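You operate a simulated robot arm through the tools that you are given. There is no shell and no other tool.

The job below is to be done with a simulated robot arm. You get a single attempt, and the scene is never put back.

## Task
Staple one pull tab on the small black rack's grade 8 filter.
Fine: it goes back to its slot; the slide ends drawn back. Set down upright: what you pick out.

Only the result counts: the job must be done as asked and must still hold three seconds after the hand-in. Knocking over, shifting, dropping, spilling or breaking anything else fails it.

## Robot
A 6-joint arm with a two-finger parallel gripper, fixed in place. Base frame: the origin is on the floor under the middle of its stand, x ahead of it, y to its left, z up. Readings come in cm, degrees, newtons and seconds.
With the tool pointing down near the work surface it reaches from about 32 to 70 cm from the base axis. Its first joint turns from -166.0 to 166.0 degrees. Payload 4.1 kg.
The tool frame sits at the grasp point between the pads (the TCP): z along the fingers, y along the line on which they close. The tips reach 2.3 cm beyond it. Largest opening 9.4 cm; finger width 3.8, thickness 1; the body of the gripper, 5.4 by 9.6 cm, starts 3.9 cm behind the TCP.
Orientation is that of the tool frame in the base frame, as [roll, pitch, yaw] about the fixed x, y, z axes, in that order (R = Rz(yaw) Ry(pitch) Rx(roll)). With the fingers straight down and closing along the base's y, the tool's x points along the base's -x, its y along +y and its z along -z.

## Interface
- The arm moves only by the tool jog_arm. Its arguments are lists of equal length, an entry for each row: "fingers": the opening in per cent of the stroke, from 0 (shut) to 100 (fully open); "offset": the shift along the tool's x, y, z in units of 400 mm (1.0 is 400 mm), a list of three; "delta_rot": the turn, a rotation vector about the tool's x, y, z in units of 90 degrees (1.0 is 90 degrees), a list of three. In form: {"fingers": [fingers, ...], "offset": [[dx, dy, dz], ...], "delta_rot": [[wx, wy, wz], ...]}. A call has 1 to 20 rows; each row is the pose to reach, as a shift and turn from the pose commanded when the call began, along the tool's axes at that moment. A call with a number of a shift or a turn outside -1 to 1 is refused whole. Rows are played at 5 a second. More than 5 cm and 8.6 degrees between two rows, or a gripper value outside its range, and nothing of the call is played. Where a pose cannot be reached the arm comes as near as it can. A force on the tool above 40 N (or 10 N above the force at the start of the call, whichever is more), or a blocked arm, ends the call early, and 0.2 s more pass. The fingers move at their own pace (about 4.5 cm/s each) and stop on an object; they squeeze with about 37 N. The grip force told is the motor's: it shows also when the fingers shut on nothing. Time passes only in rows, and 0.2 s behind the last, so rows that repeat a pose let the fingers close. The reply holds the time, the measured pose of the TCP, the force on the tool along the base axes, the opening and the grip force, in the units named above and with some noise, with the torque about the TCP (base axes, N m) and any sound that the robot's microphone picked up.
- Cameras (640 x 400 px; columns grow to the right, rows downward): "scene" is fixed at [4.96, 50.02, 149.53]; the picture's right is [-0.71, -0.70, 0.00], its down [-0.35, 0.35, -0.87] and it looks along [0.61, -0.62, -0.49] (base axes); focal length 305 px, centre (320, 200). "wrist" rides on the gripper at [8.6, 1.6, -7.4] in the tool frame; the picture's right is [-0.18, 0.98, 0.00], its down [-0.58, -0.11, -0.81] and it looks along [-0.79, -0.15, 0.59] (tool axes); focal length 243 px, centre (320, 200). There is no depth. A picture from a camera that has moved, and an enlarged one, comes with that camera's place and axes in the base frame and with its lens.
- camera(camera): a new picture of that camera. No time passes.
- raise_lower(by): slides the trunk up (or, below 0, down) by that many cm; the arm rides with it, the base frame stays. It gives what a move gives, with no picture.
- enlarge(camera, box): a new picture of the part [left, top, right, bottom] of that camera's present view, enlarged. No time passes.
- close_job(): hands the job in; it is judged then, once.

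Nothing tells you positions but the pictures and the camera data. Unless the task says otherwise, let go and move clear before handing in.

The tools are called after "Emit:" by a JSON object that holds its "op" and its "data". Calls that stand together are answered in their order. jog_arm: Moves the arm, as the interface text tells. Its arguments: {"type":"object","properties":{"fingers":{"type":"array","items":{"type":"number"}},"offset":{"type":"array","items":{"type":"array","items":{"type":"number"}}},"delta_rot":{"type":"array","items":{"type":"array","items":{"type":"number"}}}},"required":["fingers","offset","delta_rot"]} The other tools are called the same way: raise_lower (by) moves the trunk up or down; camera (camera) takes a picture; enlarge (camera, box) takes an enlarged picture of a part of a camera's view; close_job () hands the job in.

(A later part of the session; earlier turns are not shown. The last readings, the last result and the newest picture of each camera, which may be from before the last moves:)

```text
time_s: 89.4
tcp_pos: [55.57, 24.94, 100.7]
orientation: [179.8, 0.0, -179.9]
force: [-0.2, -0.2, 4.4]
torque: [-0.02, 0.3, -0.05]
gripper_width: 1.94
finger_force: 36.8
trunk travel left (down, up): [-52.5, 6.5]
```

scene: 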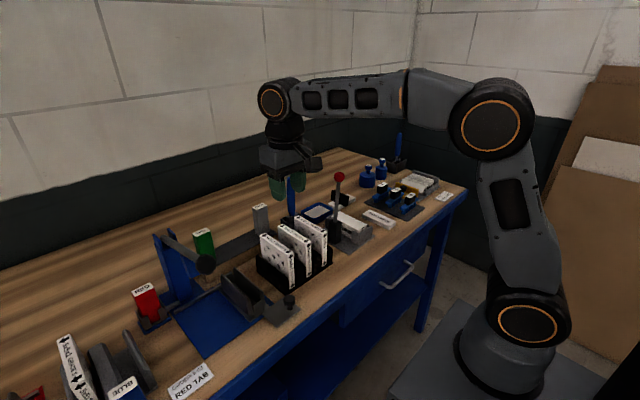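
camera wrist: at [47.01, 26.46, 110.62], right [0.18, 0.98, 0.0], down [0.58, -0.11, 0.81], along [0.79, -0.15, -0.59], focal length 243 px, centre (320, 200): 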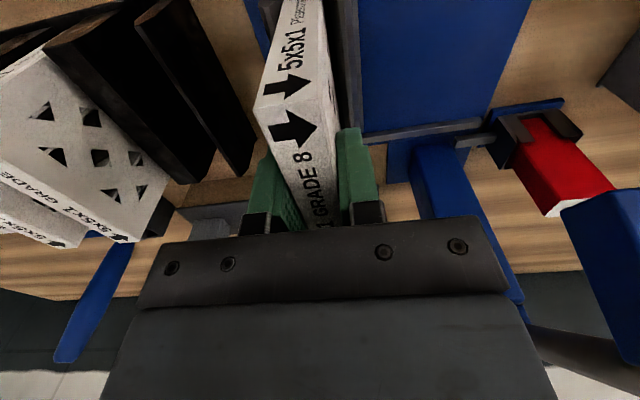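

Emit:
{"op": "jog_arm", "data": {"fingers": [5, 5, 5], "offset": [[0, 0, 0.0025], [0, 0, 0.004], [0, 0, 0.004]], "delta_rot": [[0, 0, 0], [0, 0, 0], [0, 0, 0]]}}

Emit:
{"op": "enlarge", "data": {"camera": "scene", "box": [200, 200, 320, 330]}}

Emit:
{"op": "camera", "data": {"camera": "wrist"}}

```text
time_s: 90.2
tcp_pos: [55.6, 24.88, 100.73]
orientation: [179.8, 0.2, 180.0]
force: [2.5, 0.3, 23.0]
torque: [-0.02, 0.96, -0.05]
gripper_width: 1.93
finger_force: 37.3
trunk travel left (down, up): [-52.5, 6.5]
```

```text
3.08 times, centred on (260, 265) of scene
camera zoom: at [4.96, 50.02, 149.53], right [-0.71, -0.7, 0.0], down [-0.35, 0.35, -0.87], along [0.61, -0.62, -0.49], focal length 939 px, centre (505, 0)
```

zoom: 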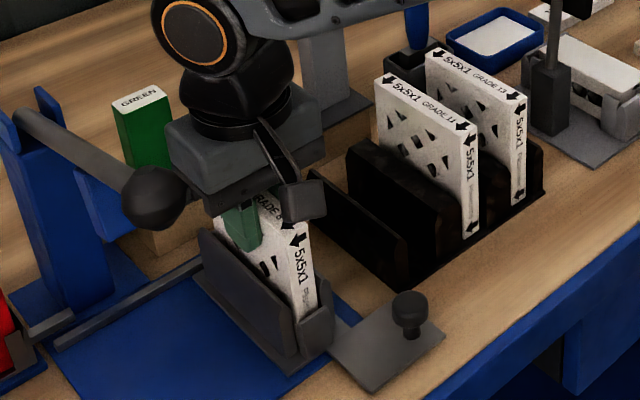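

```text
taken
camera wrist: at [46.9, 26.45, 108.12], right [0.18, 0.98, 0.0], down [0.58, -0.11, 0.81], along [0.79, -0.15, -0.59], focal length 243 px, centre (320, 200)
```

wrist: 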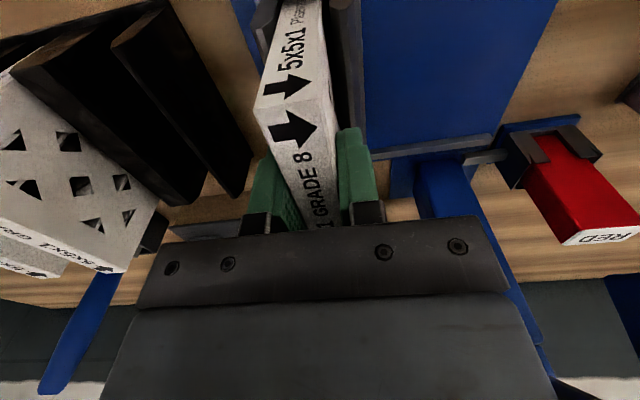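

It's resting on the nest floor. I'll ease off and release.

Emit:
{"op": "jog_arm", "data": {"fingers": [5, 5, 5], "offset": [[0, 0, -0.0015], [0, 0, -0.0035], [0, 0, -0.0035]], "delta_rot": [[0, 0, 0], [0, 0, 0], [0, 0, 0]]}}

Emit:
{"op": "jog_arm", "data": {"fingers": [22, 26, 32, 38, 43], "offset": [[0, 0, 0], [0, 0, 0], [0, 0, 0], [0, 0, 0], [0, 0, 0]], "delta_rot": [[0, 0, 0], [0, 0, 0], [0, 0, 0], [0, 0, 0], [0, 0, 0]]}}

Emit:
{"op": "camera", "data": {"camera": "wrist"}}

Emit:
{"op": "enlarge", "data": {"camera": "scene", "box": [200, 200, 320, 330]}}

```text
time_s: 91.0
tcp_pos: [55.52, 24.91, 100.85]
orientation: [179.9, 0.0, -179.9]
force: [5.4, 1.0, 17.7]
torque: [0.1, -0.31, 0.03]
gripper_width: 1.93
finger_force: 37.1
trunk travel left (down, up): [-52.5, 6.5]
```

```text
time_s: 92.2
tcp_pos: [55.76, 24.94, 100.68]
orientation: [179.9, 0.0, 180.0]
force: [-0.3, 0.8, 0.6]
torque: [-0.03, 0.02, -0.02]
gripper_width: 4.06
finger_force: 0.1
trunk travel left (down, up): [-52.5, 6.5]
```

```text
taken
camera wrist: at [46.96, 26.48, 108.07], right [0.18, 0.98, 0.0], down [0.58, -0.11, 0.81], along [0.79, -0.15, -0.59], focal length 243 px, centre (320, 200)
```

wrist: 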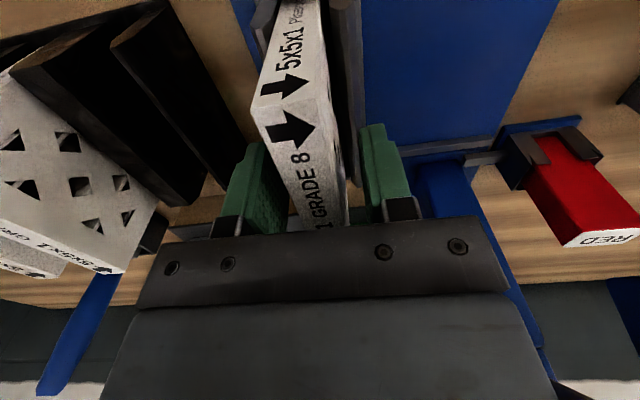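

```text
3.08 times, centred on (260, 265) of scene
camera zoom: at [4.96, 50.02, 149.53], right [-0.71, -0.7, 0.0], down [-0.35, 0.35, -0.87], along [0.61, -0.62, -0.49], focal length 939 px, centre (505, 0)
```

zoom: 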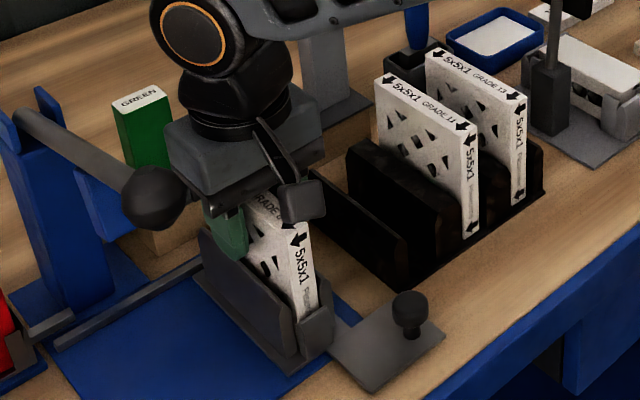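

Released and standing in the nest. I'll rise clear and move above the slide knob.

Emit:
{"op": "jog_arm", "data": {"fingers": [43, 43, 43, 50, 53, 53, 53], "offset": [[0, 0, -0.05], [0, 0, -0.15], [0, 0, -0.25], [0.09, -0.047, -0.28], [0.18, -0.094, -0.28], [0.27, -0.141, -0.26], [0.27, -0.141, -0.2]], "delta_rot": [[0, 0, 0], [0, 0, 0], [0, 0, 0], [0, 0, 0], [0, 0, 0], [0, 0, 0], [0, 0, 0]]}}

Emit:
{"op": "camera", "data": {"camera": "wrist"}}

Emit:
{"op": "enlarge", "data": {"camera": "wrist", "box": [220, 0, 420, 130]}}

Emit:
{"op": "camera", "data": {"camera": "scene"}}

Emit:
{"op": "enlarge", "data": {"camera": "scene", "box": [190, 220, 320, 330]}}

```text
time_s: 93.8
tcp_pos: [44.87, 19.18, 108.65]
orientation: [179.9, -0.1, 180.0]
force: [0.1, 0.2, 0.4]
torque: [0.03, 0.0, 0.03]
gripper_width: 4.98
finger_force: 0.0
trunk travel left (down, up): [-52.5, 6.5]
```

```text
taken
camera wrist: at [36.15, 20.8, 116.05], right [0.18, 0.98, 0.0], down [0.58, -0.11, 0.81], along [0.79, -0.15, -0.59], focal length 243 px, centre (320, 200)
```

wrist: 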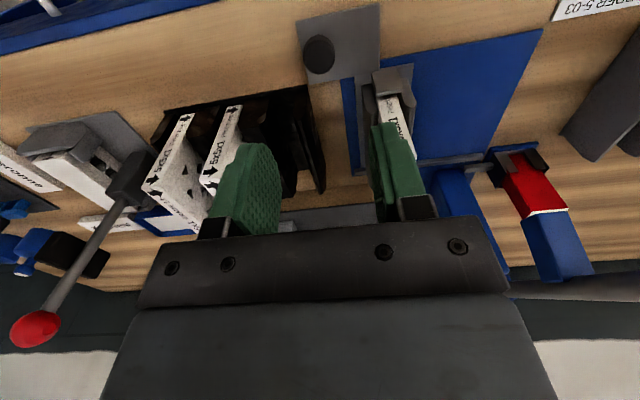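

```text
3.08 times, centred on (320, 65) of wrist
camera zoom: at [36.15, 20.8, 116.05], right [0.18, 0.98, 0.0], down [0.58, -0.11, 0.81], along [0.79, -0.15, -0.59], focal length 746 px, centre (320, 615)
```

zoom: 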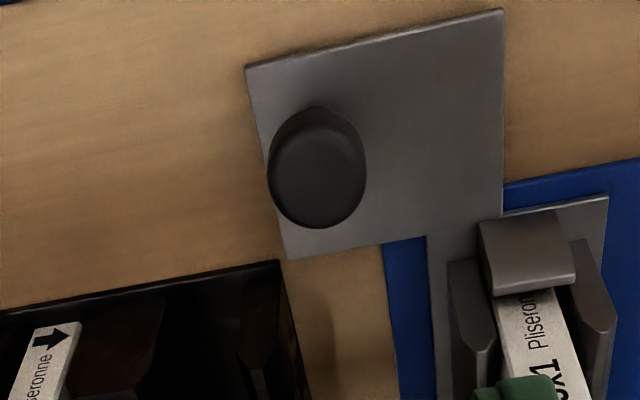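

```text
taken
```

scene: 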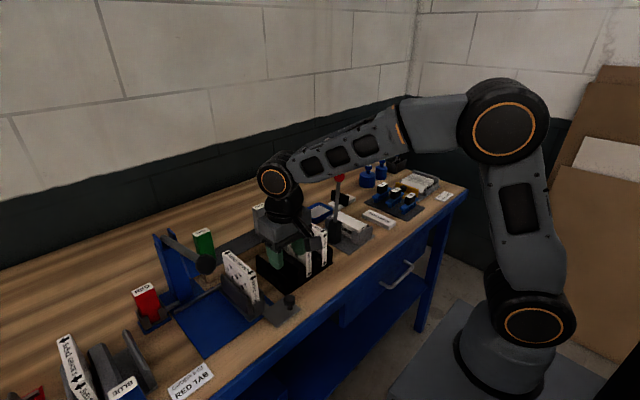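

```text
3.64 times, centred on (255, 275) of scene
camera zoom: at [4.96, 50.02, 149.53], right [-0.71, -0.7, 0.0], down [-0.35, 0.35, -0.87], along [0.61, -0.62, -0.49], focal length 1110 px, centre (556, -73)
```

zoom: 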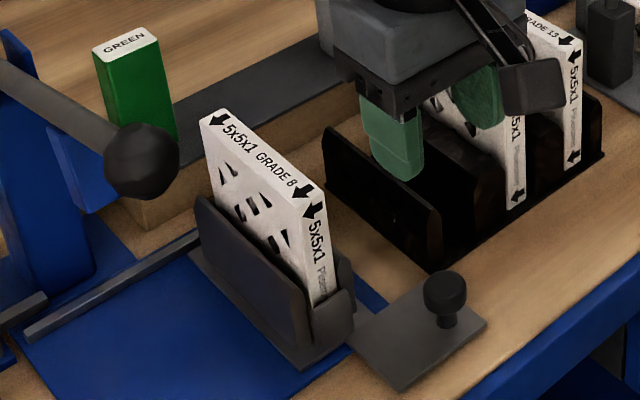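

The filter sits well in the nest. The knob centre is (44.9, 19.07), so I'll lower the open fingers around it.

Emit:
{"op": "jog_arm", "data": {"fingers": [53, 53, 53, 53, 53], "offset": [[0, -0.0025, 0.1], [0, -0.0025, 0.2], [0, -0.0025, 0.29], [0, -0.0025, 0.33], [0, -0.0025, 0.351]], "delta_rot": [[0, 0, 0], [0, 0, 0], [0, 0, 0], [0, 0, 0], [0, 0, 0]]}}

Emit:
{"op": "camera", "data": {"camera": "wrist"}}

Emit:
{"op": "enlarge", "data": {"camera": "scene", "box": [210, 230, 330, 330]}}

```text
time_s: 95.0
tcp_pos: [44.8, 19.11, 94.63]
orientation: [179.9, -0.1, -180.0]
force: [0.8, 0.1, 1.1]
torque: [-0.02, -0.01, -0.02]
gripper_width: 4.99
finger_force: 0.0
trunk travel left (down, up): [-52.5, 6.5]
```

```text
taken
camera wrist: at [36.23, 20.8, 101.99], right [0.18, 0.98, 0.0], down [0.58, -0.11, 0.81], along [0.79, -0.15, -0.59], focal length 243 px, centre (320, 200)
```

wrist: 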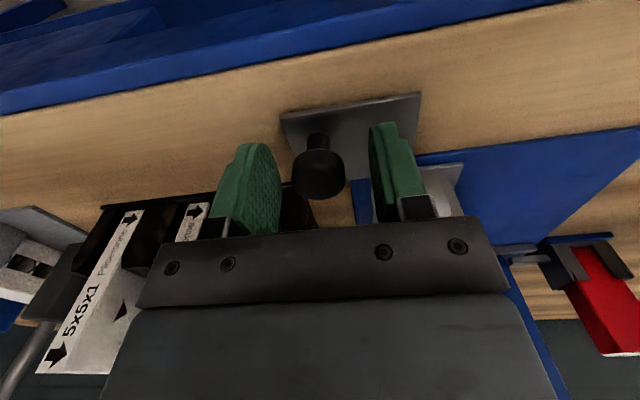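

```text
4.00 times, centred on (270, 280) of scene
camera zoom: at [4.96, 50.02, 149.53], right [-0.71, -0.7, 0.0], down [-0.35, 0.35, -0.87], along [0.61, -0.62, -0.49], focal length 1221 px, centre (520, -120)
```

zoom: 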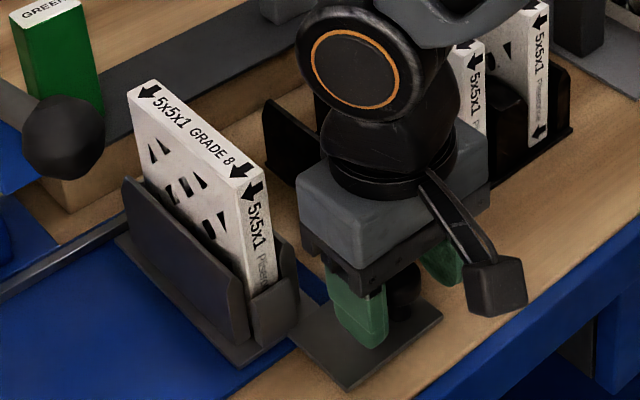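

The fingers straddle the knob. With a vertical tool the wrist would come too close to the lever ball as the slide moves left, so I'll lean the tool 25° back toward the robot first.

Emit:
{"op": "jog_arm", "data": {"fingers": [53, 53, 53, 53], "offset": [[0, 0, -0.008], [0, 0, -0.013], [0, 0, -0.015], [0, 0, -0.015]], "delta_rot": [[0, -0.07, 0], [0, -0.14, 0], [0, -0.21, 0], [0, -0.2778, 0]]}}

Emit:
{"op": "camera", "data": {"camera": "wrist"}}

Emit:
{"op": "enlarge", "data": {"camera": "scene", "box": [210, 230, 330, 330]}}

```text
time_s: 96.0
tcp_pos: [44.85, 19.15, 95.34]
orientation: [179.7, 25.0, 179.8]
force: [0.9, -0.2, -0.3]
torque: [0.0, 0.0, -0.04]
gripper_width: 4.98
finger_force: 0.1
trunk travel left (down, up): [-52.5, 6.5]
```

```text
taken
camera wrist: at [33.81, 20.82, 98.29], right [0.17, 0.98, 0.08], down [0.19, -0.11, 0.98], along [0.97, -0.15, -0.2], focal length 243 px, centre (320, 200)
```

wrist: 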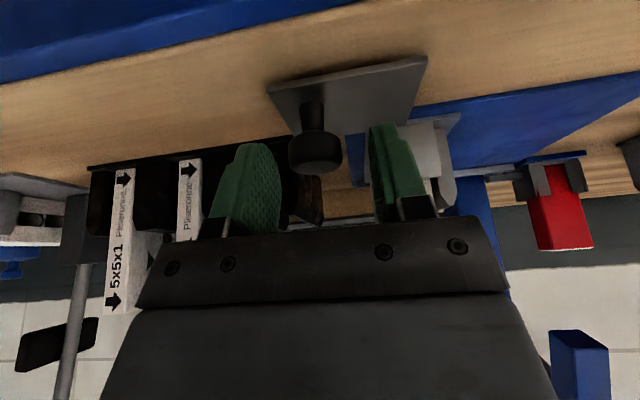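

```text
4.00 times, centred on (270, 280) of scene
camera zoom: at [4.96, 50.02, 149.53], right [-0.71, -0.7, 0.0], down [-0.35, 0.35, -0.87], along [0.61, -0.62, -0.49], focal length 1221 px, centre (520, -120)
```

zoom: 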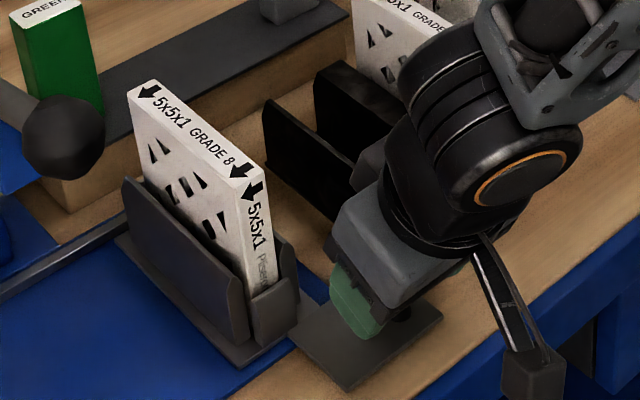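

Emit:
{"op": "jog_arm", "data": {"fingers": [10, 10, 10, 10], "offset": [[0, 0, 0.004], [0, 0, 0.006], [0, 0, 0.006], [0, 0, 0.006]], "delta_rot": [[0, 0, 0], [0, 0, 0], [0, 0, 0], [0, 0, 0]]}}

Emit:
{"op": "camera", "data": {"camera": "wrist"}}

```text
time_s: 97.0
tcp_pos: [44.89, 19.19, 95.02]
orientation: [179.8, 25.0, 179.8]
force: [-3.6, 0.3, 7.9]
torque: [0.05, 0.04, 0.09]
gripper_width: 2.72
finger_force: 45.5
trunk travel left (down, up): [-52.5, 6.5]
```

```text
taken
camera wrist: at [33.88, 20.77, 98.12], right [0.17, 0.98, 0.08], down [0.19, -0.11, 0.98], along [0.97, -0.15, -0.2], focal length 243 px, centre (320, 200)
```

wrist: 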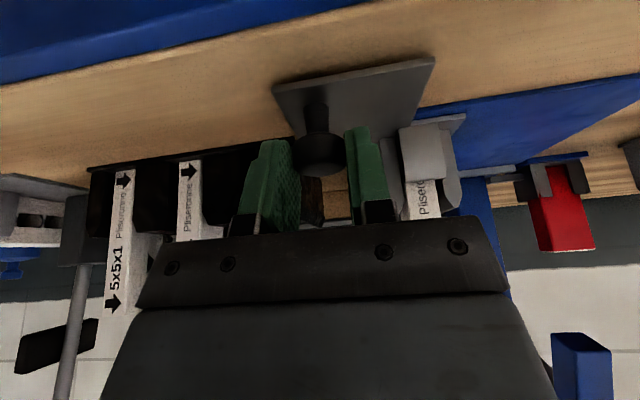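

The knob is gripped. I'll slide toward the stapler (+y), checking force.

Emit:
{"op": "jog_arm", "data": {"fingers": [10, 10, 10, 10], "offset": [[0, 0.0125, 0], [0, 0.025, 0], [0, 0.0375, 0], [0, 0.05, 0]], "delta_rot": [[0, 0, 0], [0, 0, 0], [0, 0, 0], [0, 0, 0]]}}

Emit:
{"op": "enlarge", "data": {"camera": "scene", "box": [150, 220, 330, 340]}}

```text
time_s: 98.0
tcp_pos: [45.0, 21.19, 95.09]
orientation: [179.9, 25.1, 179.9]
force: [-4.6, -0.8, 11.8]
torque: [-0.11, 0.11, -0.05]
gripper_width: 2.7
finger_force: 45.2
trunk travel left (down, up): [-52.5, 6.5]
```

```text
3.33 times, centred on (240, 280) of scene
camera zoom: at [4.96, 50.02, 149.53], right [-0.71, -0.7, 0.0], down [-0.35, 0.35, -0.87], along [0.61, -0.62, -0.49], focal length 1017 px, centre (587, -67)
```

zoom: 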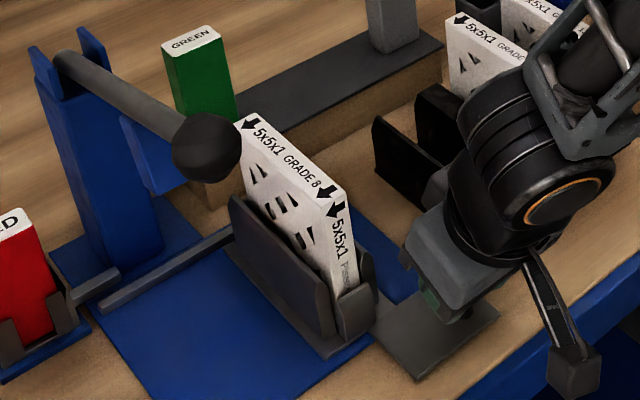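

The carriage and filter move together. I'll continue most of the way.

Emit:
{"op": "jog_arm", "data": {"fingers": [10, 10, 10, 10, 10, 10, 10], "offset": [[-0.0016, 0.025, -0.0034], [-0.0016, 0.05, -0.0034], [-0.0016, 0.075, -0.0034], [-0.0016, 0.1, -0.0034], [-0.0016, 0.125, -0.0034], [-0.0016, 0.15, -0.0034], [-0.0016, 0.165, -0.0034]], "delta_rot": [[0, 0, 0], [0, 0, 0], [0, 0, 0], [0, 0, 0], [0, 0, 0], [0, 0, 0], [0, 0, 0]]}}

Emit:
{"op": "enlarge", "data": {"camera": "scene", "box": [150, 220, 330, 340]}}

Emit:
{"op": "camera", "data": {"camera": "wrist"}}

```text
time_s: 99.6
tcp_pos: [44.88, 27.83, 95.06]
orientation: [180.0, 24.8, 180.0]
force: [-7.6, -0.7, -15.1]
torque: [-0.07, 0.32, -0.04]
gripper_width: 2.69
finger_force: 45.1
trunk travel left (down, up): [-52.5, 6.5]
```

```text
3.33 times, centred on (240, 280) of scene
camera zoom: at [4.96, 50.02, 149.53], right [-0.71, -0.7, 0.0], down [-0.35, 0.35, -0.87], along [0.61, -0.62, -0.49], focal length 1017 px, centre (587, -67)
```

zoom: 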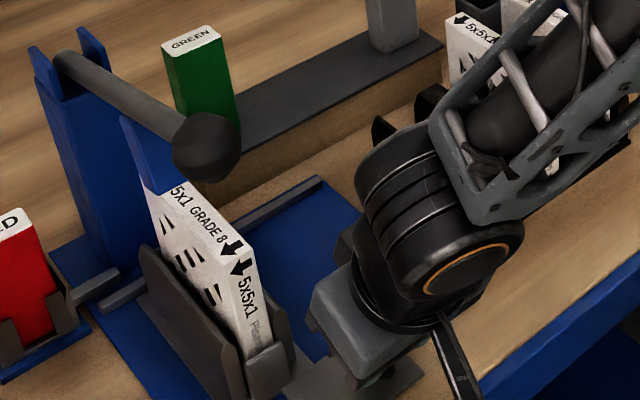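

```text
taken
camera wrist: at [33.9, 29.44, 98.16], right [0.17, 0.98, 0.08], down [0.19, -0.11, 0.98], along [0.97, -0.15, -0.2], focal length 243 px, centre (320, 200)
```

wrist: 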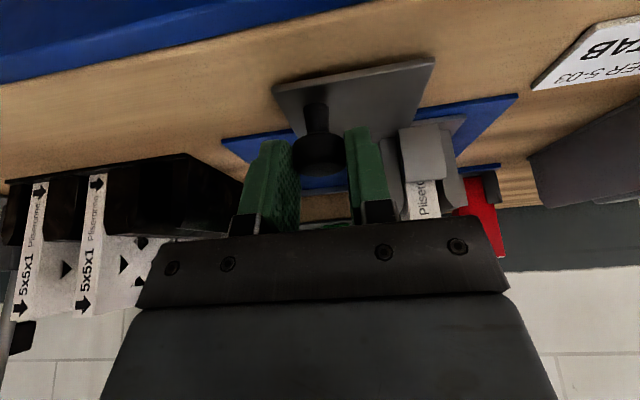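

No obstruction so far; the filter is at about y 33.5, moving under the head. I'll continue in small steps until I feel the end stop.

Emit:
{"op": "jog_arm", "data": {"fingers": [10, 10, 10, 10], "offset": [[0.0008, 0.0075, 0.0018], [0.0008, 0.015, 0.0018], [0.0008, 0.0225, 0.0018], [0.0008, 0.025, 0.0018]], "delta_rot": [[0, 0, 0], [0, 0, 0], [0, 0, 0], [0, 0, 0]]}}

Emit:
{"op": "enlarge", "data": {"camera": "scene", "box": [130, 210, 270, 340]}}

```text
time_s: 100.6
tcp_pos: [44.99, 28.72, 95.17]
orientation: [180.0, 25.0, 180.0]
force: [-8.6, -1.0, -13.5]
torque: [0.01, 0.16, -0.01]
gripper_width: 2.7
finger_force: 44.7
trunk travel left (down, up): [-52.5, 6.5]
```

```text
3.08 times, centred on (200, 275) of scene
camera zoom: at [4.96, 50.02, 149.53], right [-0.71, -0.7, 0.0], down [-0.35, 0.35, -0.87], along [0.61, -0.62, -0.49], focal length 939 px, centre (689, -31)
```

zoom: 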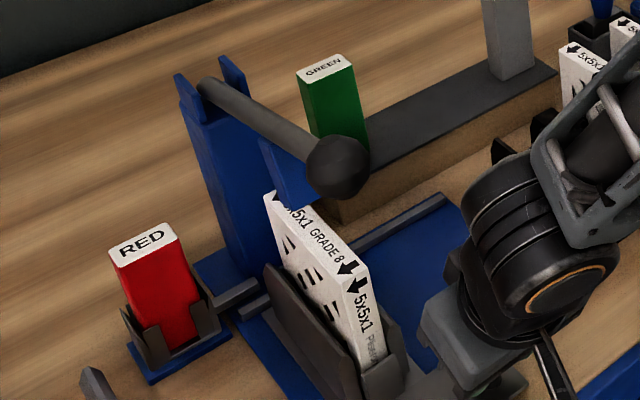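

Emit:
{"op": "jog_arm", "data": {"fingers": [10, 10, 10, 10], "offset": [[0.0008, 0.005, 0.0018], [0.0012, 0.01, 0.0027], [0.0012, 0.015, 0.0027], [0.0012, 0.02, 0.0027]], "delta_rot": [[0, 0, 0], [0, 0, 0], [0, 0, 0], [0, 0, 0]]}}

Emit:
{"op": "enlarge", "data": {"camera": "scene", "box": [130, 210, 270, 340]}}

```text
time_s: 101.6
tcp_pos: [44.95, 29.12, 95.06]
orientation: [-179.9, 24.9, 179.7]
force: [-6.8, -30.5, 1.0]
torque: [-0.79, -0.42, -0.33]
gripper_width: 2.7
finger_force: 45.4
trunk travel left (down, up): [-52.5, 6.5]
```

```text
3.08 times, centred on (200, 275) of scene
camera zoom: at [4.96, 50.02, 149.53], right [-0.71, -0.7, 0.0], down [-0.35, 0.35, -0.87], along [0.61, -0.62, -0.49], focal length 939 px, centre (689, -31)
```

zoom: 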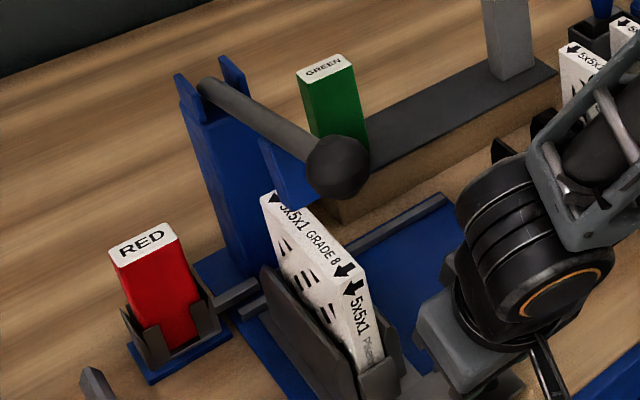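

I've reached the end stop: -30 N at knob y ≈ 29.1, for 10 cm of travel. I'll relax the push and release the knob.

Emit:
{"op": "jog_arm", "data": {"fingers": [10, 10, 10], "offset": [[0, -0.004, 0], [0, -0.008, 0], [0, -0.008, 0]], "delta_rot": [[0, 0, 0], [0, 0, 0], [0, 0, 0]]}}

Emit:
{"op": "jog_arm", "data": {"fingers": [30, 36, 42, 48, 50], "offset": [[0, 0, 0], [0, 0, 0], [0, 0, 0], [0, 0, 0], [0, 0, 0]], "delta_rot": [[0, 0, 0], [0, 0, 0], [0, 0, 0], [0, 0, 0], [0, 0, 0]]}}

Emit:
{"op": "camera", "data": {"camera": "wrist"}}

Emit:
{"op": "enlarge", "data": {"camera": "scene", "box": [130, 210, 270, 340]}}

```text
time_s: 102.4
tcp_pos: [44.97, 28.97, 95.18]
orientation: [179.9, 24.9, 179.9]
force: [-2.3, -22.3, 2.5]
torque: [-0.5, 0.19, -0.22]
gripper_width: 2.7
finger_force: 45.4
trunk travel left (down, up): [-52.5, 6.5]
```

```text
time_s: 103.6
tcp_pos: [45.03, 29.34, 94.98]
orientation: [179.9, 24.9, 179.9]
force: [0.4, -0.5, -0.4]
torque: [-0.01, 0.02, 0.02]
gripper_width: 4.71
finger_force: 0.1
trunk travel left (down, up): [-52.5, 6.5]
```

```text
taken
camera wrist: at [33.91, 30.83, 98.04], right [0.17, 0.98, 0.08], down [0.19, -0.11, 0.98], along [0.97, -0.15, -0.2], focal length 243 px, centre (320, 200)
```

wrist: 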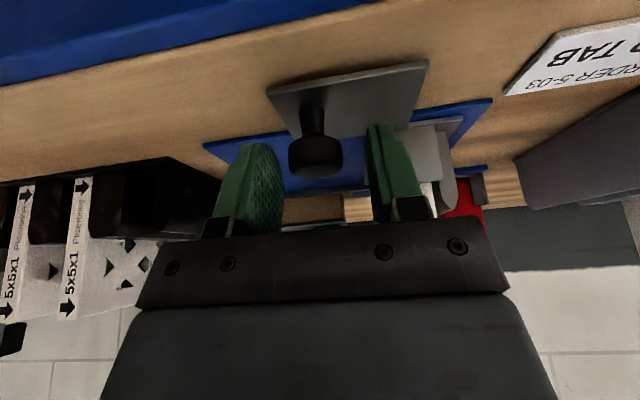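

```text
3.08 times, centred on (200, 275) of scene
camera zoom: at [4.96, 50.02, 149.53], right [-0.71, -0.7, 0.0], down [-0.35, 0.35, -0.87], along [0.61, -0.62, -0.49], focal length 939 px, centre (689, -31)
```

zoom: 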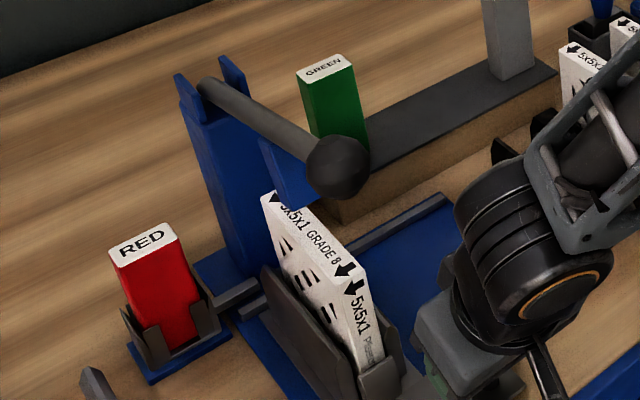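

The slide stays at the stop. I'll retreat back and up from the knob, straighten the tool, and then go to the lever ball.

Emit:
{"op": "jog_arm", "data": {"fingers": [50, 50, 50, 50], "offset": [[0, 0, -0.04], [0, 0, -0.09], [0, 0, -0.15], [0, 0, -0.2]], "delta_rot": [[0, 0, 0], [0, 0, 0], [0, 0, 0], [0, 0, 0]]}}

Emit:
{"op": "jog_arm", "data": {"fingers": [55, 55, 55, 55, 55], "offset": [[-0.0293, 0.0125, -0.0746], [-0.0586, 0.025, -0.1492], [-0.0878, 0.0375, -0.2238], [-0.1171, 0.05, -0.2984], [-0.1464, 0.0625, -0.373]], "delta_rot": [[0, 0.0556, 0], [0, 0.1111, 0], [0, 0.1667, 0], [0, 0.2222, 0], [0, 0.2778, 0]]}}

Emit:
{"op": "camera", "data": {"camera": "wrist"}}

Emit:
{"op": "camera", "data": {"camera": "scene"}}

```text
time_s: 104.6
tcp_pos: [41.46, 29.13, 102.17]
orientation: [-180.0, 24.9, 179.9]
force: [-0.9, 0.4, -0.2]
torque: [-0.01, -0.05, 0.0]
gripper_width: 4.71
finger_force: 0.1
trunk travel left (down, up): [-52.5, 6.5]
```

```text
time_s: 105.8
tcp_pos: [40.58, 31.7, 118.15]
orientation: [179.9, -0.2, 180.0]
force: [-0.4, 0.7, 0.4]
torque: [0.01, 0.03, -0.02]
gripper_width: 5.16
finger_force: 0.1
trunk travel left (down, up): [-52.5, 6.5]
```

```text
taken
camera wrist: at [31.95, 33.34, 125.58], right [0.18, 0.98, 0.0], down [0.58, -0.11, 0.8], along [0.79, -0.15, -0.59], focal length 243 px, centre (320, 200)
```

wrist: 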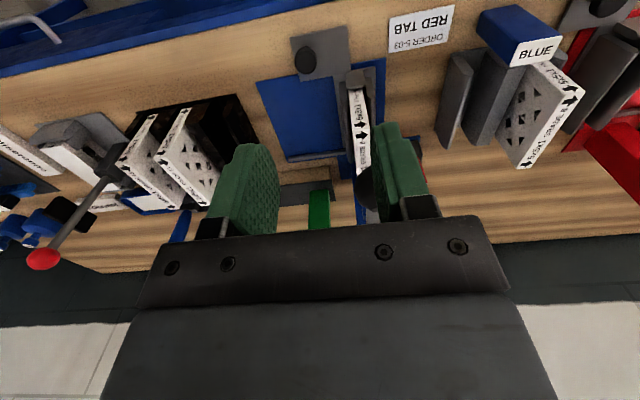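

```text
taken
```

scene: 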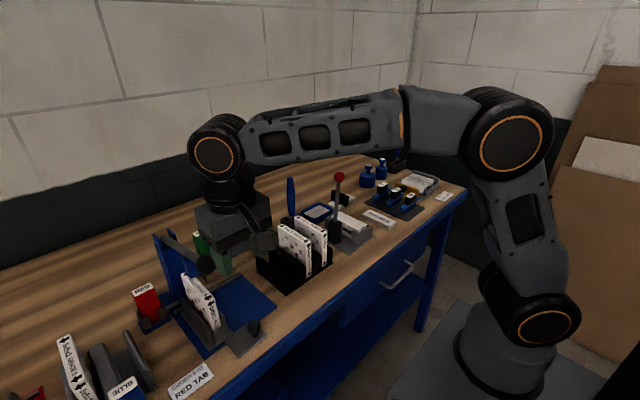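

Emit:
{"op": "jog_arm", "data": {"fingers": [55, 55, 55], "offset": [[-0.02, 0.02, -0.085], [-0.1, 0.05, -0.085], [-0.1725, 0.08, -0.085]], "delta_rot": [[0, 0, 0], [0, 0, 0], [0, 0, 0]]}}

Emit:
{"op": "camera", "data": {"camera": "wrist"}}

Emit:
{"op": "enlarge", "data": {"camera": "wrist", "box": [220, 40, 420, 220]}}

Emit:
{"op": "enlarge", "data": {"camera": "scene", "box": [130, 130, 270, 340]}}

```text
time_s: 106.6
tcp_pos: [47.48, 34.94, 121.58]
orientation: [-180.0, -0.1, 180.0]
force: [0.2, 0.3, 0.6]
torque: [-0.01, 0.0, -0.03]
gripper_width: 5.18
finger_force: 0.2
trunk travel left (down, up): [-52.5, 6.5]
```

```text
taken
camera wrist: at [38.85, 36.53, 128.97], right [0.18, 0.98, 0.0], down [0.58, -0.11, 0.8], along [0.79, -0.15, -0.59], focal length 243 px, centre (320, 200)
```

wrist: 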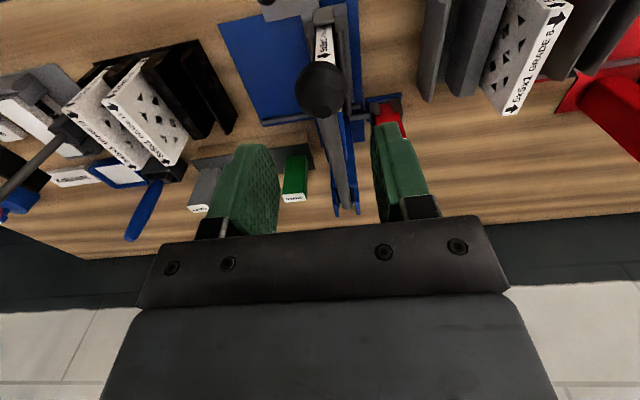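

```text
2.22 times, centred on (320, 130) of wrist
camera zoom: at [38.85, 36.53, 128.97], right [0.18, 0.98, 0.0], down [0.58, -0.11, 0.8], along [0.79, -0.15, -0.59], focal length 539 px, centre (320, 356)
```

zoom: 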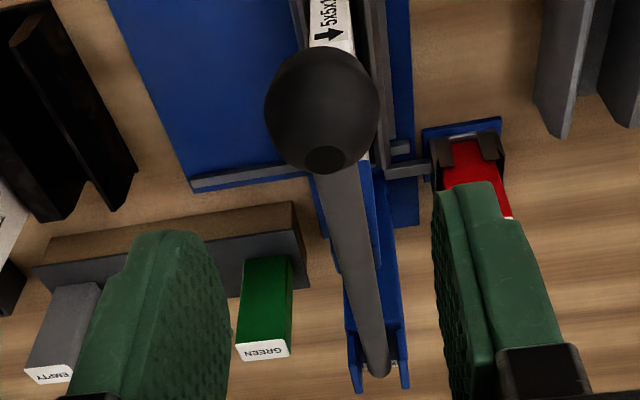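

```text
1.90 times, centred on (200, 235) of scene
camera zoom: at [4.96, 50.02, 149.53], right [-0.71, -0.7, 0.0], down [-0.35, 0.35, -0.87], along [0.61, -0.62, -0.49], focal length 581 px, centre (549, 133)
```

zoom: 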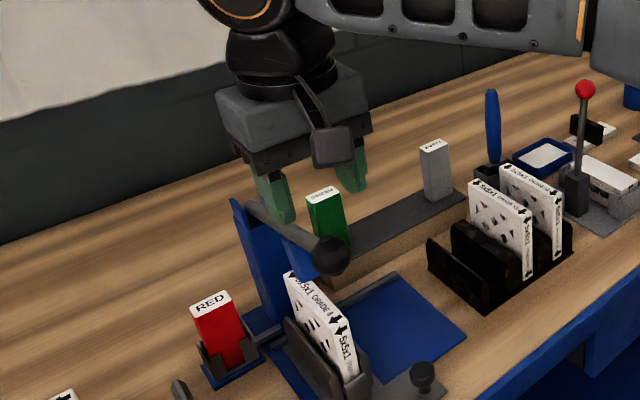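

The ball is centred between the open fingers at (47.3, 35.0, 113.5). I'll descend around it.

Emit:
{"op": "jog_arm", "data": {"fingers": [55, 55, 55, 55], "offset": [[0.002, 0, 0.06], [0.004, 0, 0.12], [0.004, 0, 0.17], [0.004, 0, 0.205]], "delta_rot": [[0, 0, 0], [0, 0, 0], [0, 0, 0], [0, 0, 0]]}}

Emit:
{"op": "camera", "data": {"camera": "wrist"}}

Emit:
{"op": "enlarge", "data": {"camera": "scene", "box": [130, 150, 270, 340]}}

```text
time_s: 107.6
tcp_pos: [47.32, 34.98, 113.38]
orientation: [179.9, -0.1, 180.0]
force: [-1.0, -1.0, -0.3]
torque: [-0.01, 0.0, -0.04]
gripper_width: 5.16
finger_force: 0.0
trunk travel left (down, up): [-52.5, 6.5]
```

```text
taken
camera wrist: at [38.66, 36.51, 120.82], right [0.18, 0.98, 0.0], down [0.58, -0.11, 0.81], along [0.79, -0.15, -0.59], focal length 243 px, centre (320, 200)
```

wrist: 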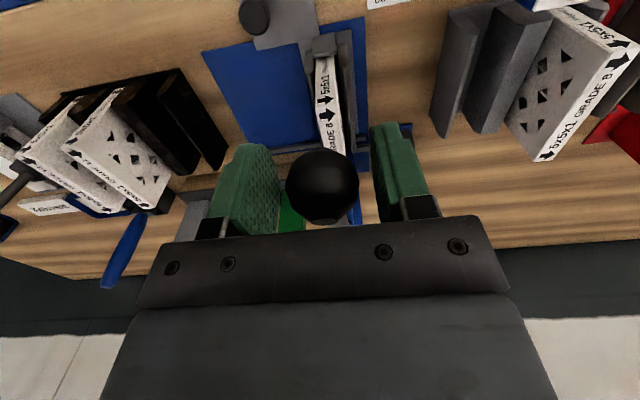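

```text
2.11 times, centred on (200, 245) of scene
camera zoom: at [4.96, 50.02, 149.53], right [-0.71, -0.7, 0.0], down [-0.35, 0.35, -0.87], along [0.61, -0.62, -0.49], focal length 642 px, centre (573, 105)
```

zoom: 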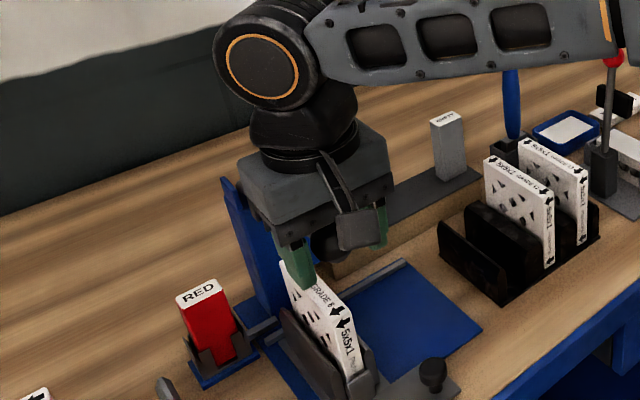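

Emit:
{"op": "jog_arm", "data": {"fingers": [20, 20, 20, 20], "offset": [[0, 0, 0], [0, 0, 0], [0, 0, 0], [0, 0, 0]], "delta_rot": [[0, 0, 0], [0, 0, 0], [0, 0, 0], [0, 0, 0]]}}

```text
time_s: 108.6
tcp_pos: [47.32, 35.0, 113.43]
orientation: [179.9, -0.1, 180.0]
force: [-0.5, 4.3, -1.4]
torque: [0.07, -0.06, 0.02]
gripper_width: 3.48
finger_force: 45.1
trunk travel left (down, up): [-52.5, 6.5]
```

The ball is gripped. I'll pull it down along its arc, 2 cm first, and check the resistance.

Emit:
{"op": "jog_arm", "data": {"fingers": [20, 20, 20, 20], "offset": [[0.003, 0, 0.0125], [0.005, 0, 0.025], [0.008, 0, 0.0375], [0.0105, 0, 0.05]], "delta_rot": [[0, 0, 0], [0, 0, 0], [0, 0, 0], [0, 0, 0]]}}

Emit:
{"op": "enlarge", "data": {"camera": "scene", "box": [130, 150, 270, 340]}}

```text
time_s: 109.6
tcp_pos: [46.86, 34.99, 111.46]
orientation: [179.9, 0.0, -180.0]
force: [3.9, 8.8, 9.1]
torque: [0.0, -1.28, 0.02]
gripper_width: 3.43
finger_force: 44.8
trunk travel left (down, up): [-52.5, 6.5]
```

```text
2.11 times, centred on (200, 245) of scene
camera zoom: at [4.96, 50.02, 149.53], right [-0.71, -0.7, 0.0], down [-0.35, 0.35, -0.87], along [0.61, -0.62, -0.49], focal length 642 px, centre (573, 105)
```

zoom: 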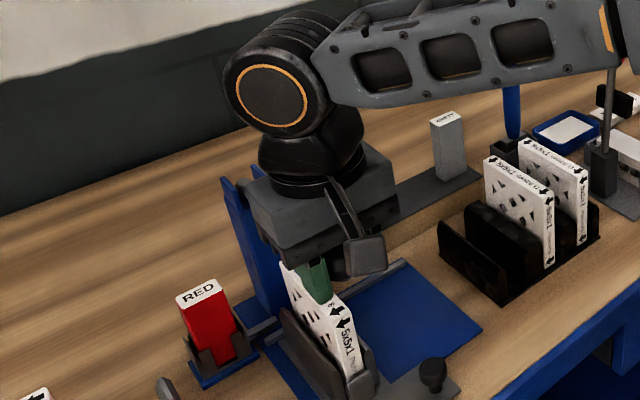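

Emit:
{"op": "jog_arm", "data": {"fingers": [20, 20, 20, 20], "offset": [[0.002, 0.003, 0.0125], [0.003, 0.004, 0.025], [0.004, 0.004, 0.0375], [0.0045, 0.004, 0.05]], "delta_rot": [[0, 0, 0], [0, 0, 0], [0, 0, 0], [0, 0, 0]]}}

Emit:
{"op": "enlarge", "data": {"camera": "scene", "box": [130, 150, 270, 340]}}

```text
time_s: 110.6
tcp_pos: [46.74, 34.99, 109.5]
orientation: [179.9, -0.2, 179.8]
force: [-1.9, 1.4, 10.0]
torque: [-0.02, -1.22, -0.02]
gripper_width: 3.44
finger_force: 45.2
trunk travel left (down, up): [-52.5, 6.5]
```

```text
2.11 times, centred on (200, 245) of scene
camera zoom: at [4.96, 50.02, 149.53], right [-0.71, -0.7, 0.0], down [-0.35, 0.35, -0.87], along [0.61, -0.62, -0.49], focal length 642 px, centre (573, 105)
```

zoom: 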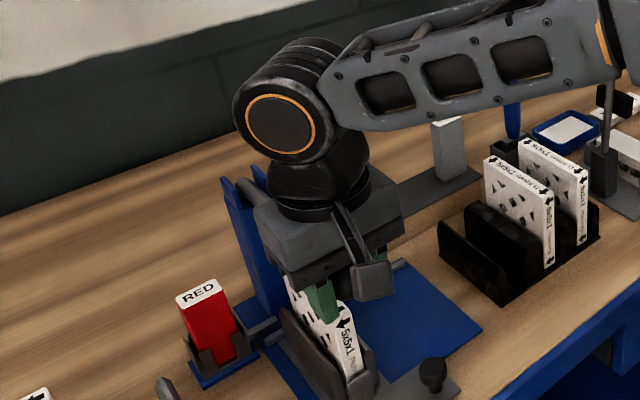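

Resistance is steady at about 10 N. I'll keep pulling down.

Emit:
{"op": "jog_arm", "data": {"fingers": [20, 20, 20, 20], "offset": [[0.001, 0, 0.0125], [0.0015, 0, 0.025], [0.002, 0, 0.0375], [0.002, 0, 0.05]], "delta_rot": [[0, 0, 0], [0, 0, 0], [0, 0, 0], [0, 0, 0]]}}

Emit:
{"op": "camera", "data": {"camera": "wrist"}}

Emit:
{"op": "enlarge", "data": {"camera": "scene", "box": [130, 150, 270, 340]}}

```text
time_s: 111.6
tcp_pos: [46.51, 34.96, 107.6]
orientation: [179.9, 0.0, -180.0]
force: [-1.9, -1.0, 16.8]
torque: [-0.25, -0.33, 0.03]
gripper_width: 3.45
finger_force: 45.0
trunk travel left (down, up): [-52.5, 6.5]
```

```text
taken
camera wrist: at [37.89, 36.58, 114.94], right [0.18, 0.98, 0.0], down [0.58, -0.11, 0.81], along [0.79, -0.15, -0.59], focal length 243 px, centre (320, 200)
```

wrist: 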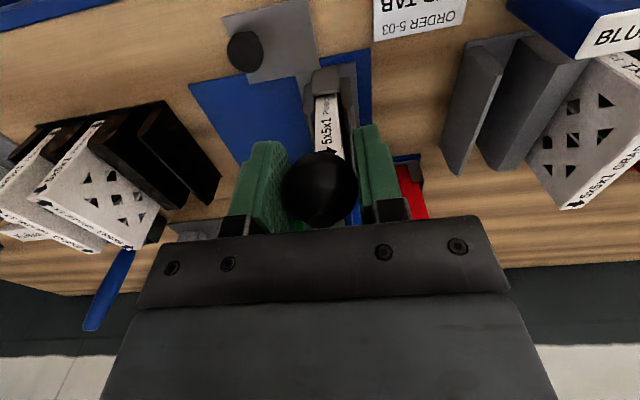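

```text
2.11 times, centred on (200, 245) of scene
camera zoom: at [4.96, 50.02, 149.53], right [-0.71, -0.7, 0.0], down [-0.35, 0.35, -0.87], along [0.61, -0.62, -0.49], focal length 642 px, centre (573, 105)
```

zoom: 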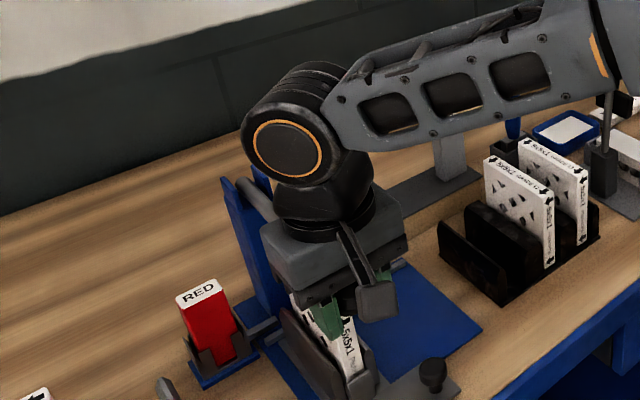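

Emit:
{"op": "jog_arm", "data": {"fingers": [20, 20, 20, 20], "offset": [[0.0, 0, 0.0125], [-0.001, 0, 0.025], [-0.0015, 0, 0.0375], [-0.002, 0, 0.05]], "delta_rot": [[0, 0, 0], [0, 0, 0], [0, 0, 0], [0, 0, 0]]}}

Emit:
{"op": "enlarge", "data": {"camera": "scene", "box": [130, 150, 270, 340]}}

```text
time_s: 112.1
tcp_pos: [46.61, 35.04, 107.57]
orientation: [179.4, 0.4, 179.8]
force: [-9.2, -8.0, 16.5]
torque: [-0.35, 0.43, -0.06]
gripper_width: 3.46
finger_force: 45.1
trunk travel left (down, up): [-52.5, 6.5]
stopped in row 2: the force on the tool passed its limit at 43 N (the readings are from after the stop); the commanded pose is now the measured one
```

```text
2.11 times, centred on (200, 245) of scene
camera zoom: at [4.96, 50.02, 149.53], right [-0.71, -0.7, 0.0], down [-0.35, 0.35, -0.87], along [0.61, -0.62, -0.49], focal length 642 px, centre (573, 105)
```

zoom: 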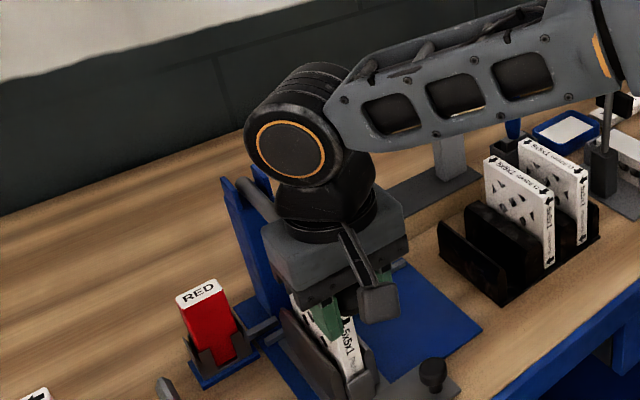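

I hit a firm stop at z ≈ 107.5 with 43 N and no sound was reported. I'll look closely at the head and filter.

Emit:
{"op": "enlarge", "data": {"camera": "scene", "box": [170, 250, 240, 320]}}

Emit:
{"op": "enlarge", "data": {"camera": "wrist", "box": [270, 60, 440, 230]}}

Emit:
{"op": "camera", "data": {"camera": "scene"}}

```text
5.71 times, centred on (205, 285) of scene
camera zoom: at [4.96, 50.02, 149.53], right [-0.71, -0.7, 0.0], down [-0.35, 0.35, -0.87], along [0.61, -0.62, -0.49], focal length 1744 px, centre (977, -286)
```

zoom: 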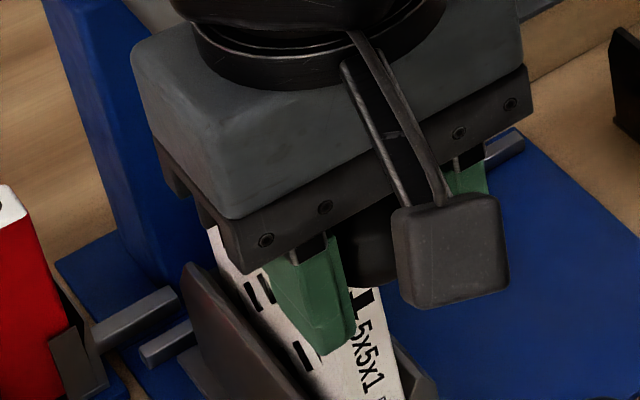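

```text
2.35 times, centred on (355, 145) of wrist
camera zoom: at [37.84, 36.53, 114.82], right [0.18, 0.98, 0.01], down [0.57, -0.12, 0.81], along [0.8, -0.14, -0.59], focal length 571 px, centre (238, 329)
```

zoom: 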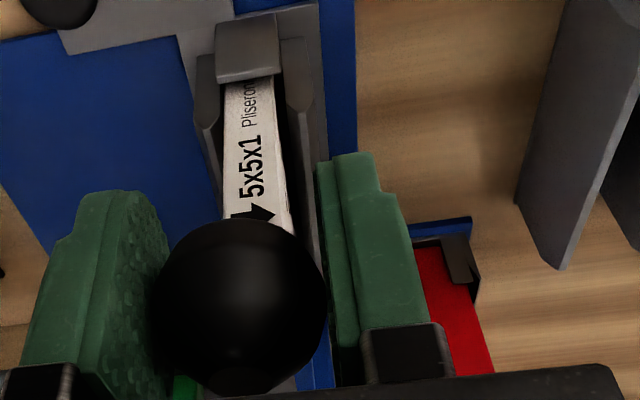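

```text
taken
```

scene: 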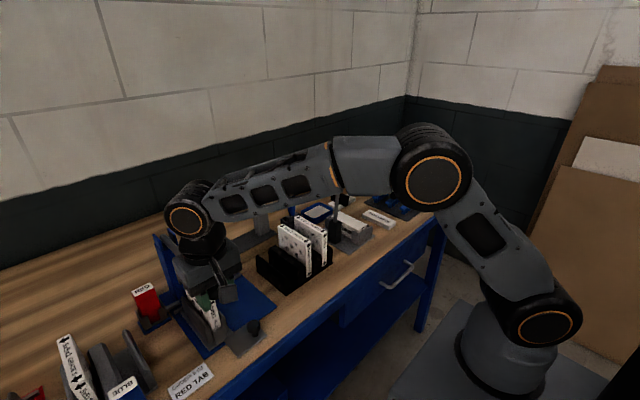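

Emit:
{"op": "jog_arm", "data": {"fingers": [20, 20, 20, 20, 20], "offset": [[0, 0, 0.002], [0, 0, 0.004], [0, 0, 0.006], [0, 0, 0.006], [0, 0, 0.006]], "delta_rot": [[0, 0, 0], [0, 0, 0], [0, 0, 0], [0, 0, 0], [0, 0, 0]]}}

```text
time_s: 113.5
tcp_pos: [46.59, 35.15, 107.56]
orientation: [179.3, 0.6, -179.9]
force: [-13.1, -11.3, 16.6]
torque: [-0.41, 0.55, -0.03]
gripper_width: 3.44
finger_force: 44.9
trunk travel left (down, up): [-52.5, 6.5]
stopped in row 5: the force on the tool passed its limit at 40 N (the readings are from after the stop); the commanded pose is now the measured one
```

The lever is firmly against its stop, and the side forces suggest nothing more will move. I'll raise the lever back along its arc and inspect for a tab.

Emit:
{"op": "jog_arm", "data": {"fingers": [20, 20, 20, 20, 20, 20, 20], "offset": [[0, -0.003, -0.0125], [0, -0.004, -0.03], [-0.002, -0.004, -0.055], [-0.005, -0.004, -0.08], [-0.009, -0.004, -0.105], [-0.013, -0.004, -0.13], [-0.017, -0.004, -0.146]], "delta_rot": [[0, 0, 0], [0, 0, 0], [0, 0, 0], [0, 0, 0], [0, 0, 0], [0, 0, 0], [0, 0, 0]]}}

Emit:
{"op": "enlarge", "data": {"camera": "scene", "box": [140, 220, 260, 340]}}

Emit:
{"op": "camera", "data": {"camera": "wrist"}}

```text
time_s: 115.1
tcp_pos: [47.46, 34.93, 112.92]
orientation: [179.3, 0.6, 179.9]
force: [-4.8, 1.4, -2.9]
torque: [0.02, 1.17, -0.06]
gripper_width: 3.48
finger_force: 45.1
trunk travel left (down, up): [-52.5, 6.5]
```

```text
3.33 times, centred on (200, 280) of scene
camera zoom: at [4.96, 50.02, 149.53], right [-0.71, -0.7, 0.0], down [-0.35, 0.35, -0.87], along [0.61, -0.62, -0.49], focal length 1017 px, centre (720, -67)
```

zoom: 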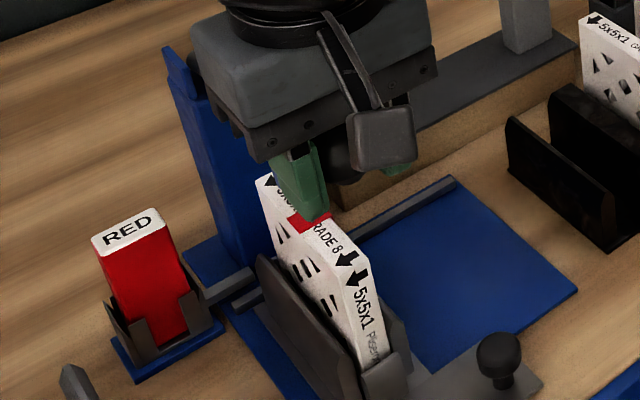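

```text
taken
camera wrist: at [38.71, 36.51, 120.36], right [0.19, 0.98, 0.01], down [0.57, -0.12, 0.81], along [0.8, -0.14, -0.58], focal length 243 px, centre (320, 200)
```

wrist: 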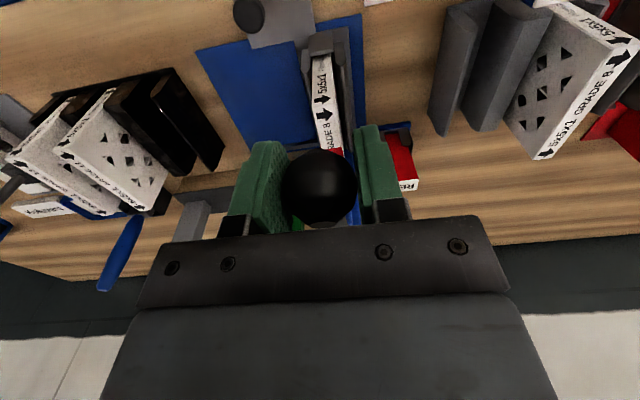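

A red tab is now stapled to the filter's top edge. I'll finish raising the lever to its rest height and then release the ball gently.

Emit:
{"op": "jog_arm", "data": {"fingers": [20, 20, 20], "offset": [[0.0, 0, -0.006], [-0.001, 0, -0.012], [-0.001, 0, -0.014]], "delta_rot": [[0, 0, 0], [0, 0, 0], [0, 0, 0]]}}

Emit:
{"op": "jog_arm", "data": {"fingers": [38, 41, 45, 50, 55, 55], "offset": [[0, 0, 0], [0, 0, 0], [0, 0, 0], [0, 0, 0], [0, 0, 0], [0, 0, 0]], "delta_rot": [[0, 0, 0], [0, 0, 0], [0, 0, 0], [0, 0, 0], [0, 0, 0], [0, 0, 0]]}}

Emit:
{"op": "camera", "data": {"camera": "wrist"}}

```text
time_s: 115.9
tcp_pos: [47.63, 35.04, 113.27]
orientation: [179.8, 0.3, 180.0]
force: [-10.4, -4.6, -32.6]
torque: [0.03, -0.8, 0.07]
gripper_width: 3.48
finger_force: 44.9
trunk travel left (down, up): [-52.5, 6.5]
```

```text
time_s: 117.3
tcp_pos: [47.67, 35.06, 113.62]
orientation: [179.3, 0.6, 179.8]
force: [-0.1, -1.2, 0.2]
torque: [-0.01, -0.02, -0.03]
gripper_width: 5.17
finger_force: 0.0
trunk travel left (down, up): [-52.5, 6.5]
```

```text
taken
camera wrist: at [38.76, 36.49, 120.91], right [0.18, 0.98, 0.01], down [0.57, -0.12, 0.81], along [0.8, -0.14, -0.59], focal length 243 px, centre (320, 200)
```

wrist: 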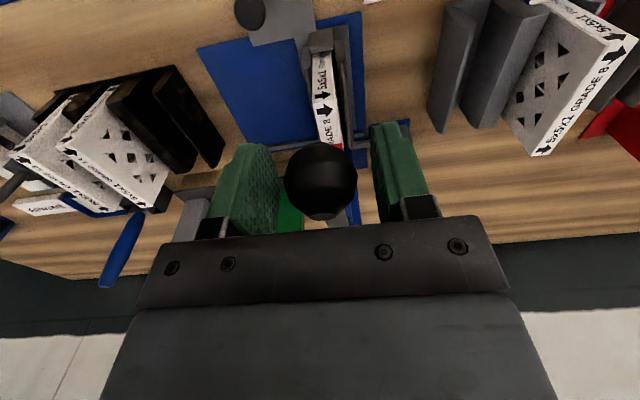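

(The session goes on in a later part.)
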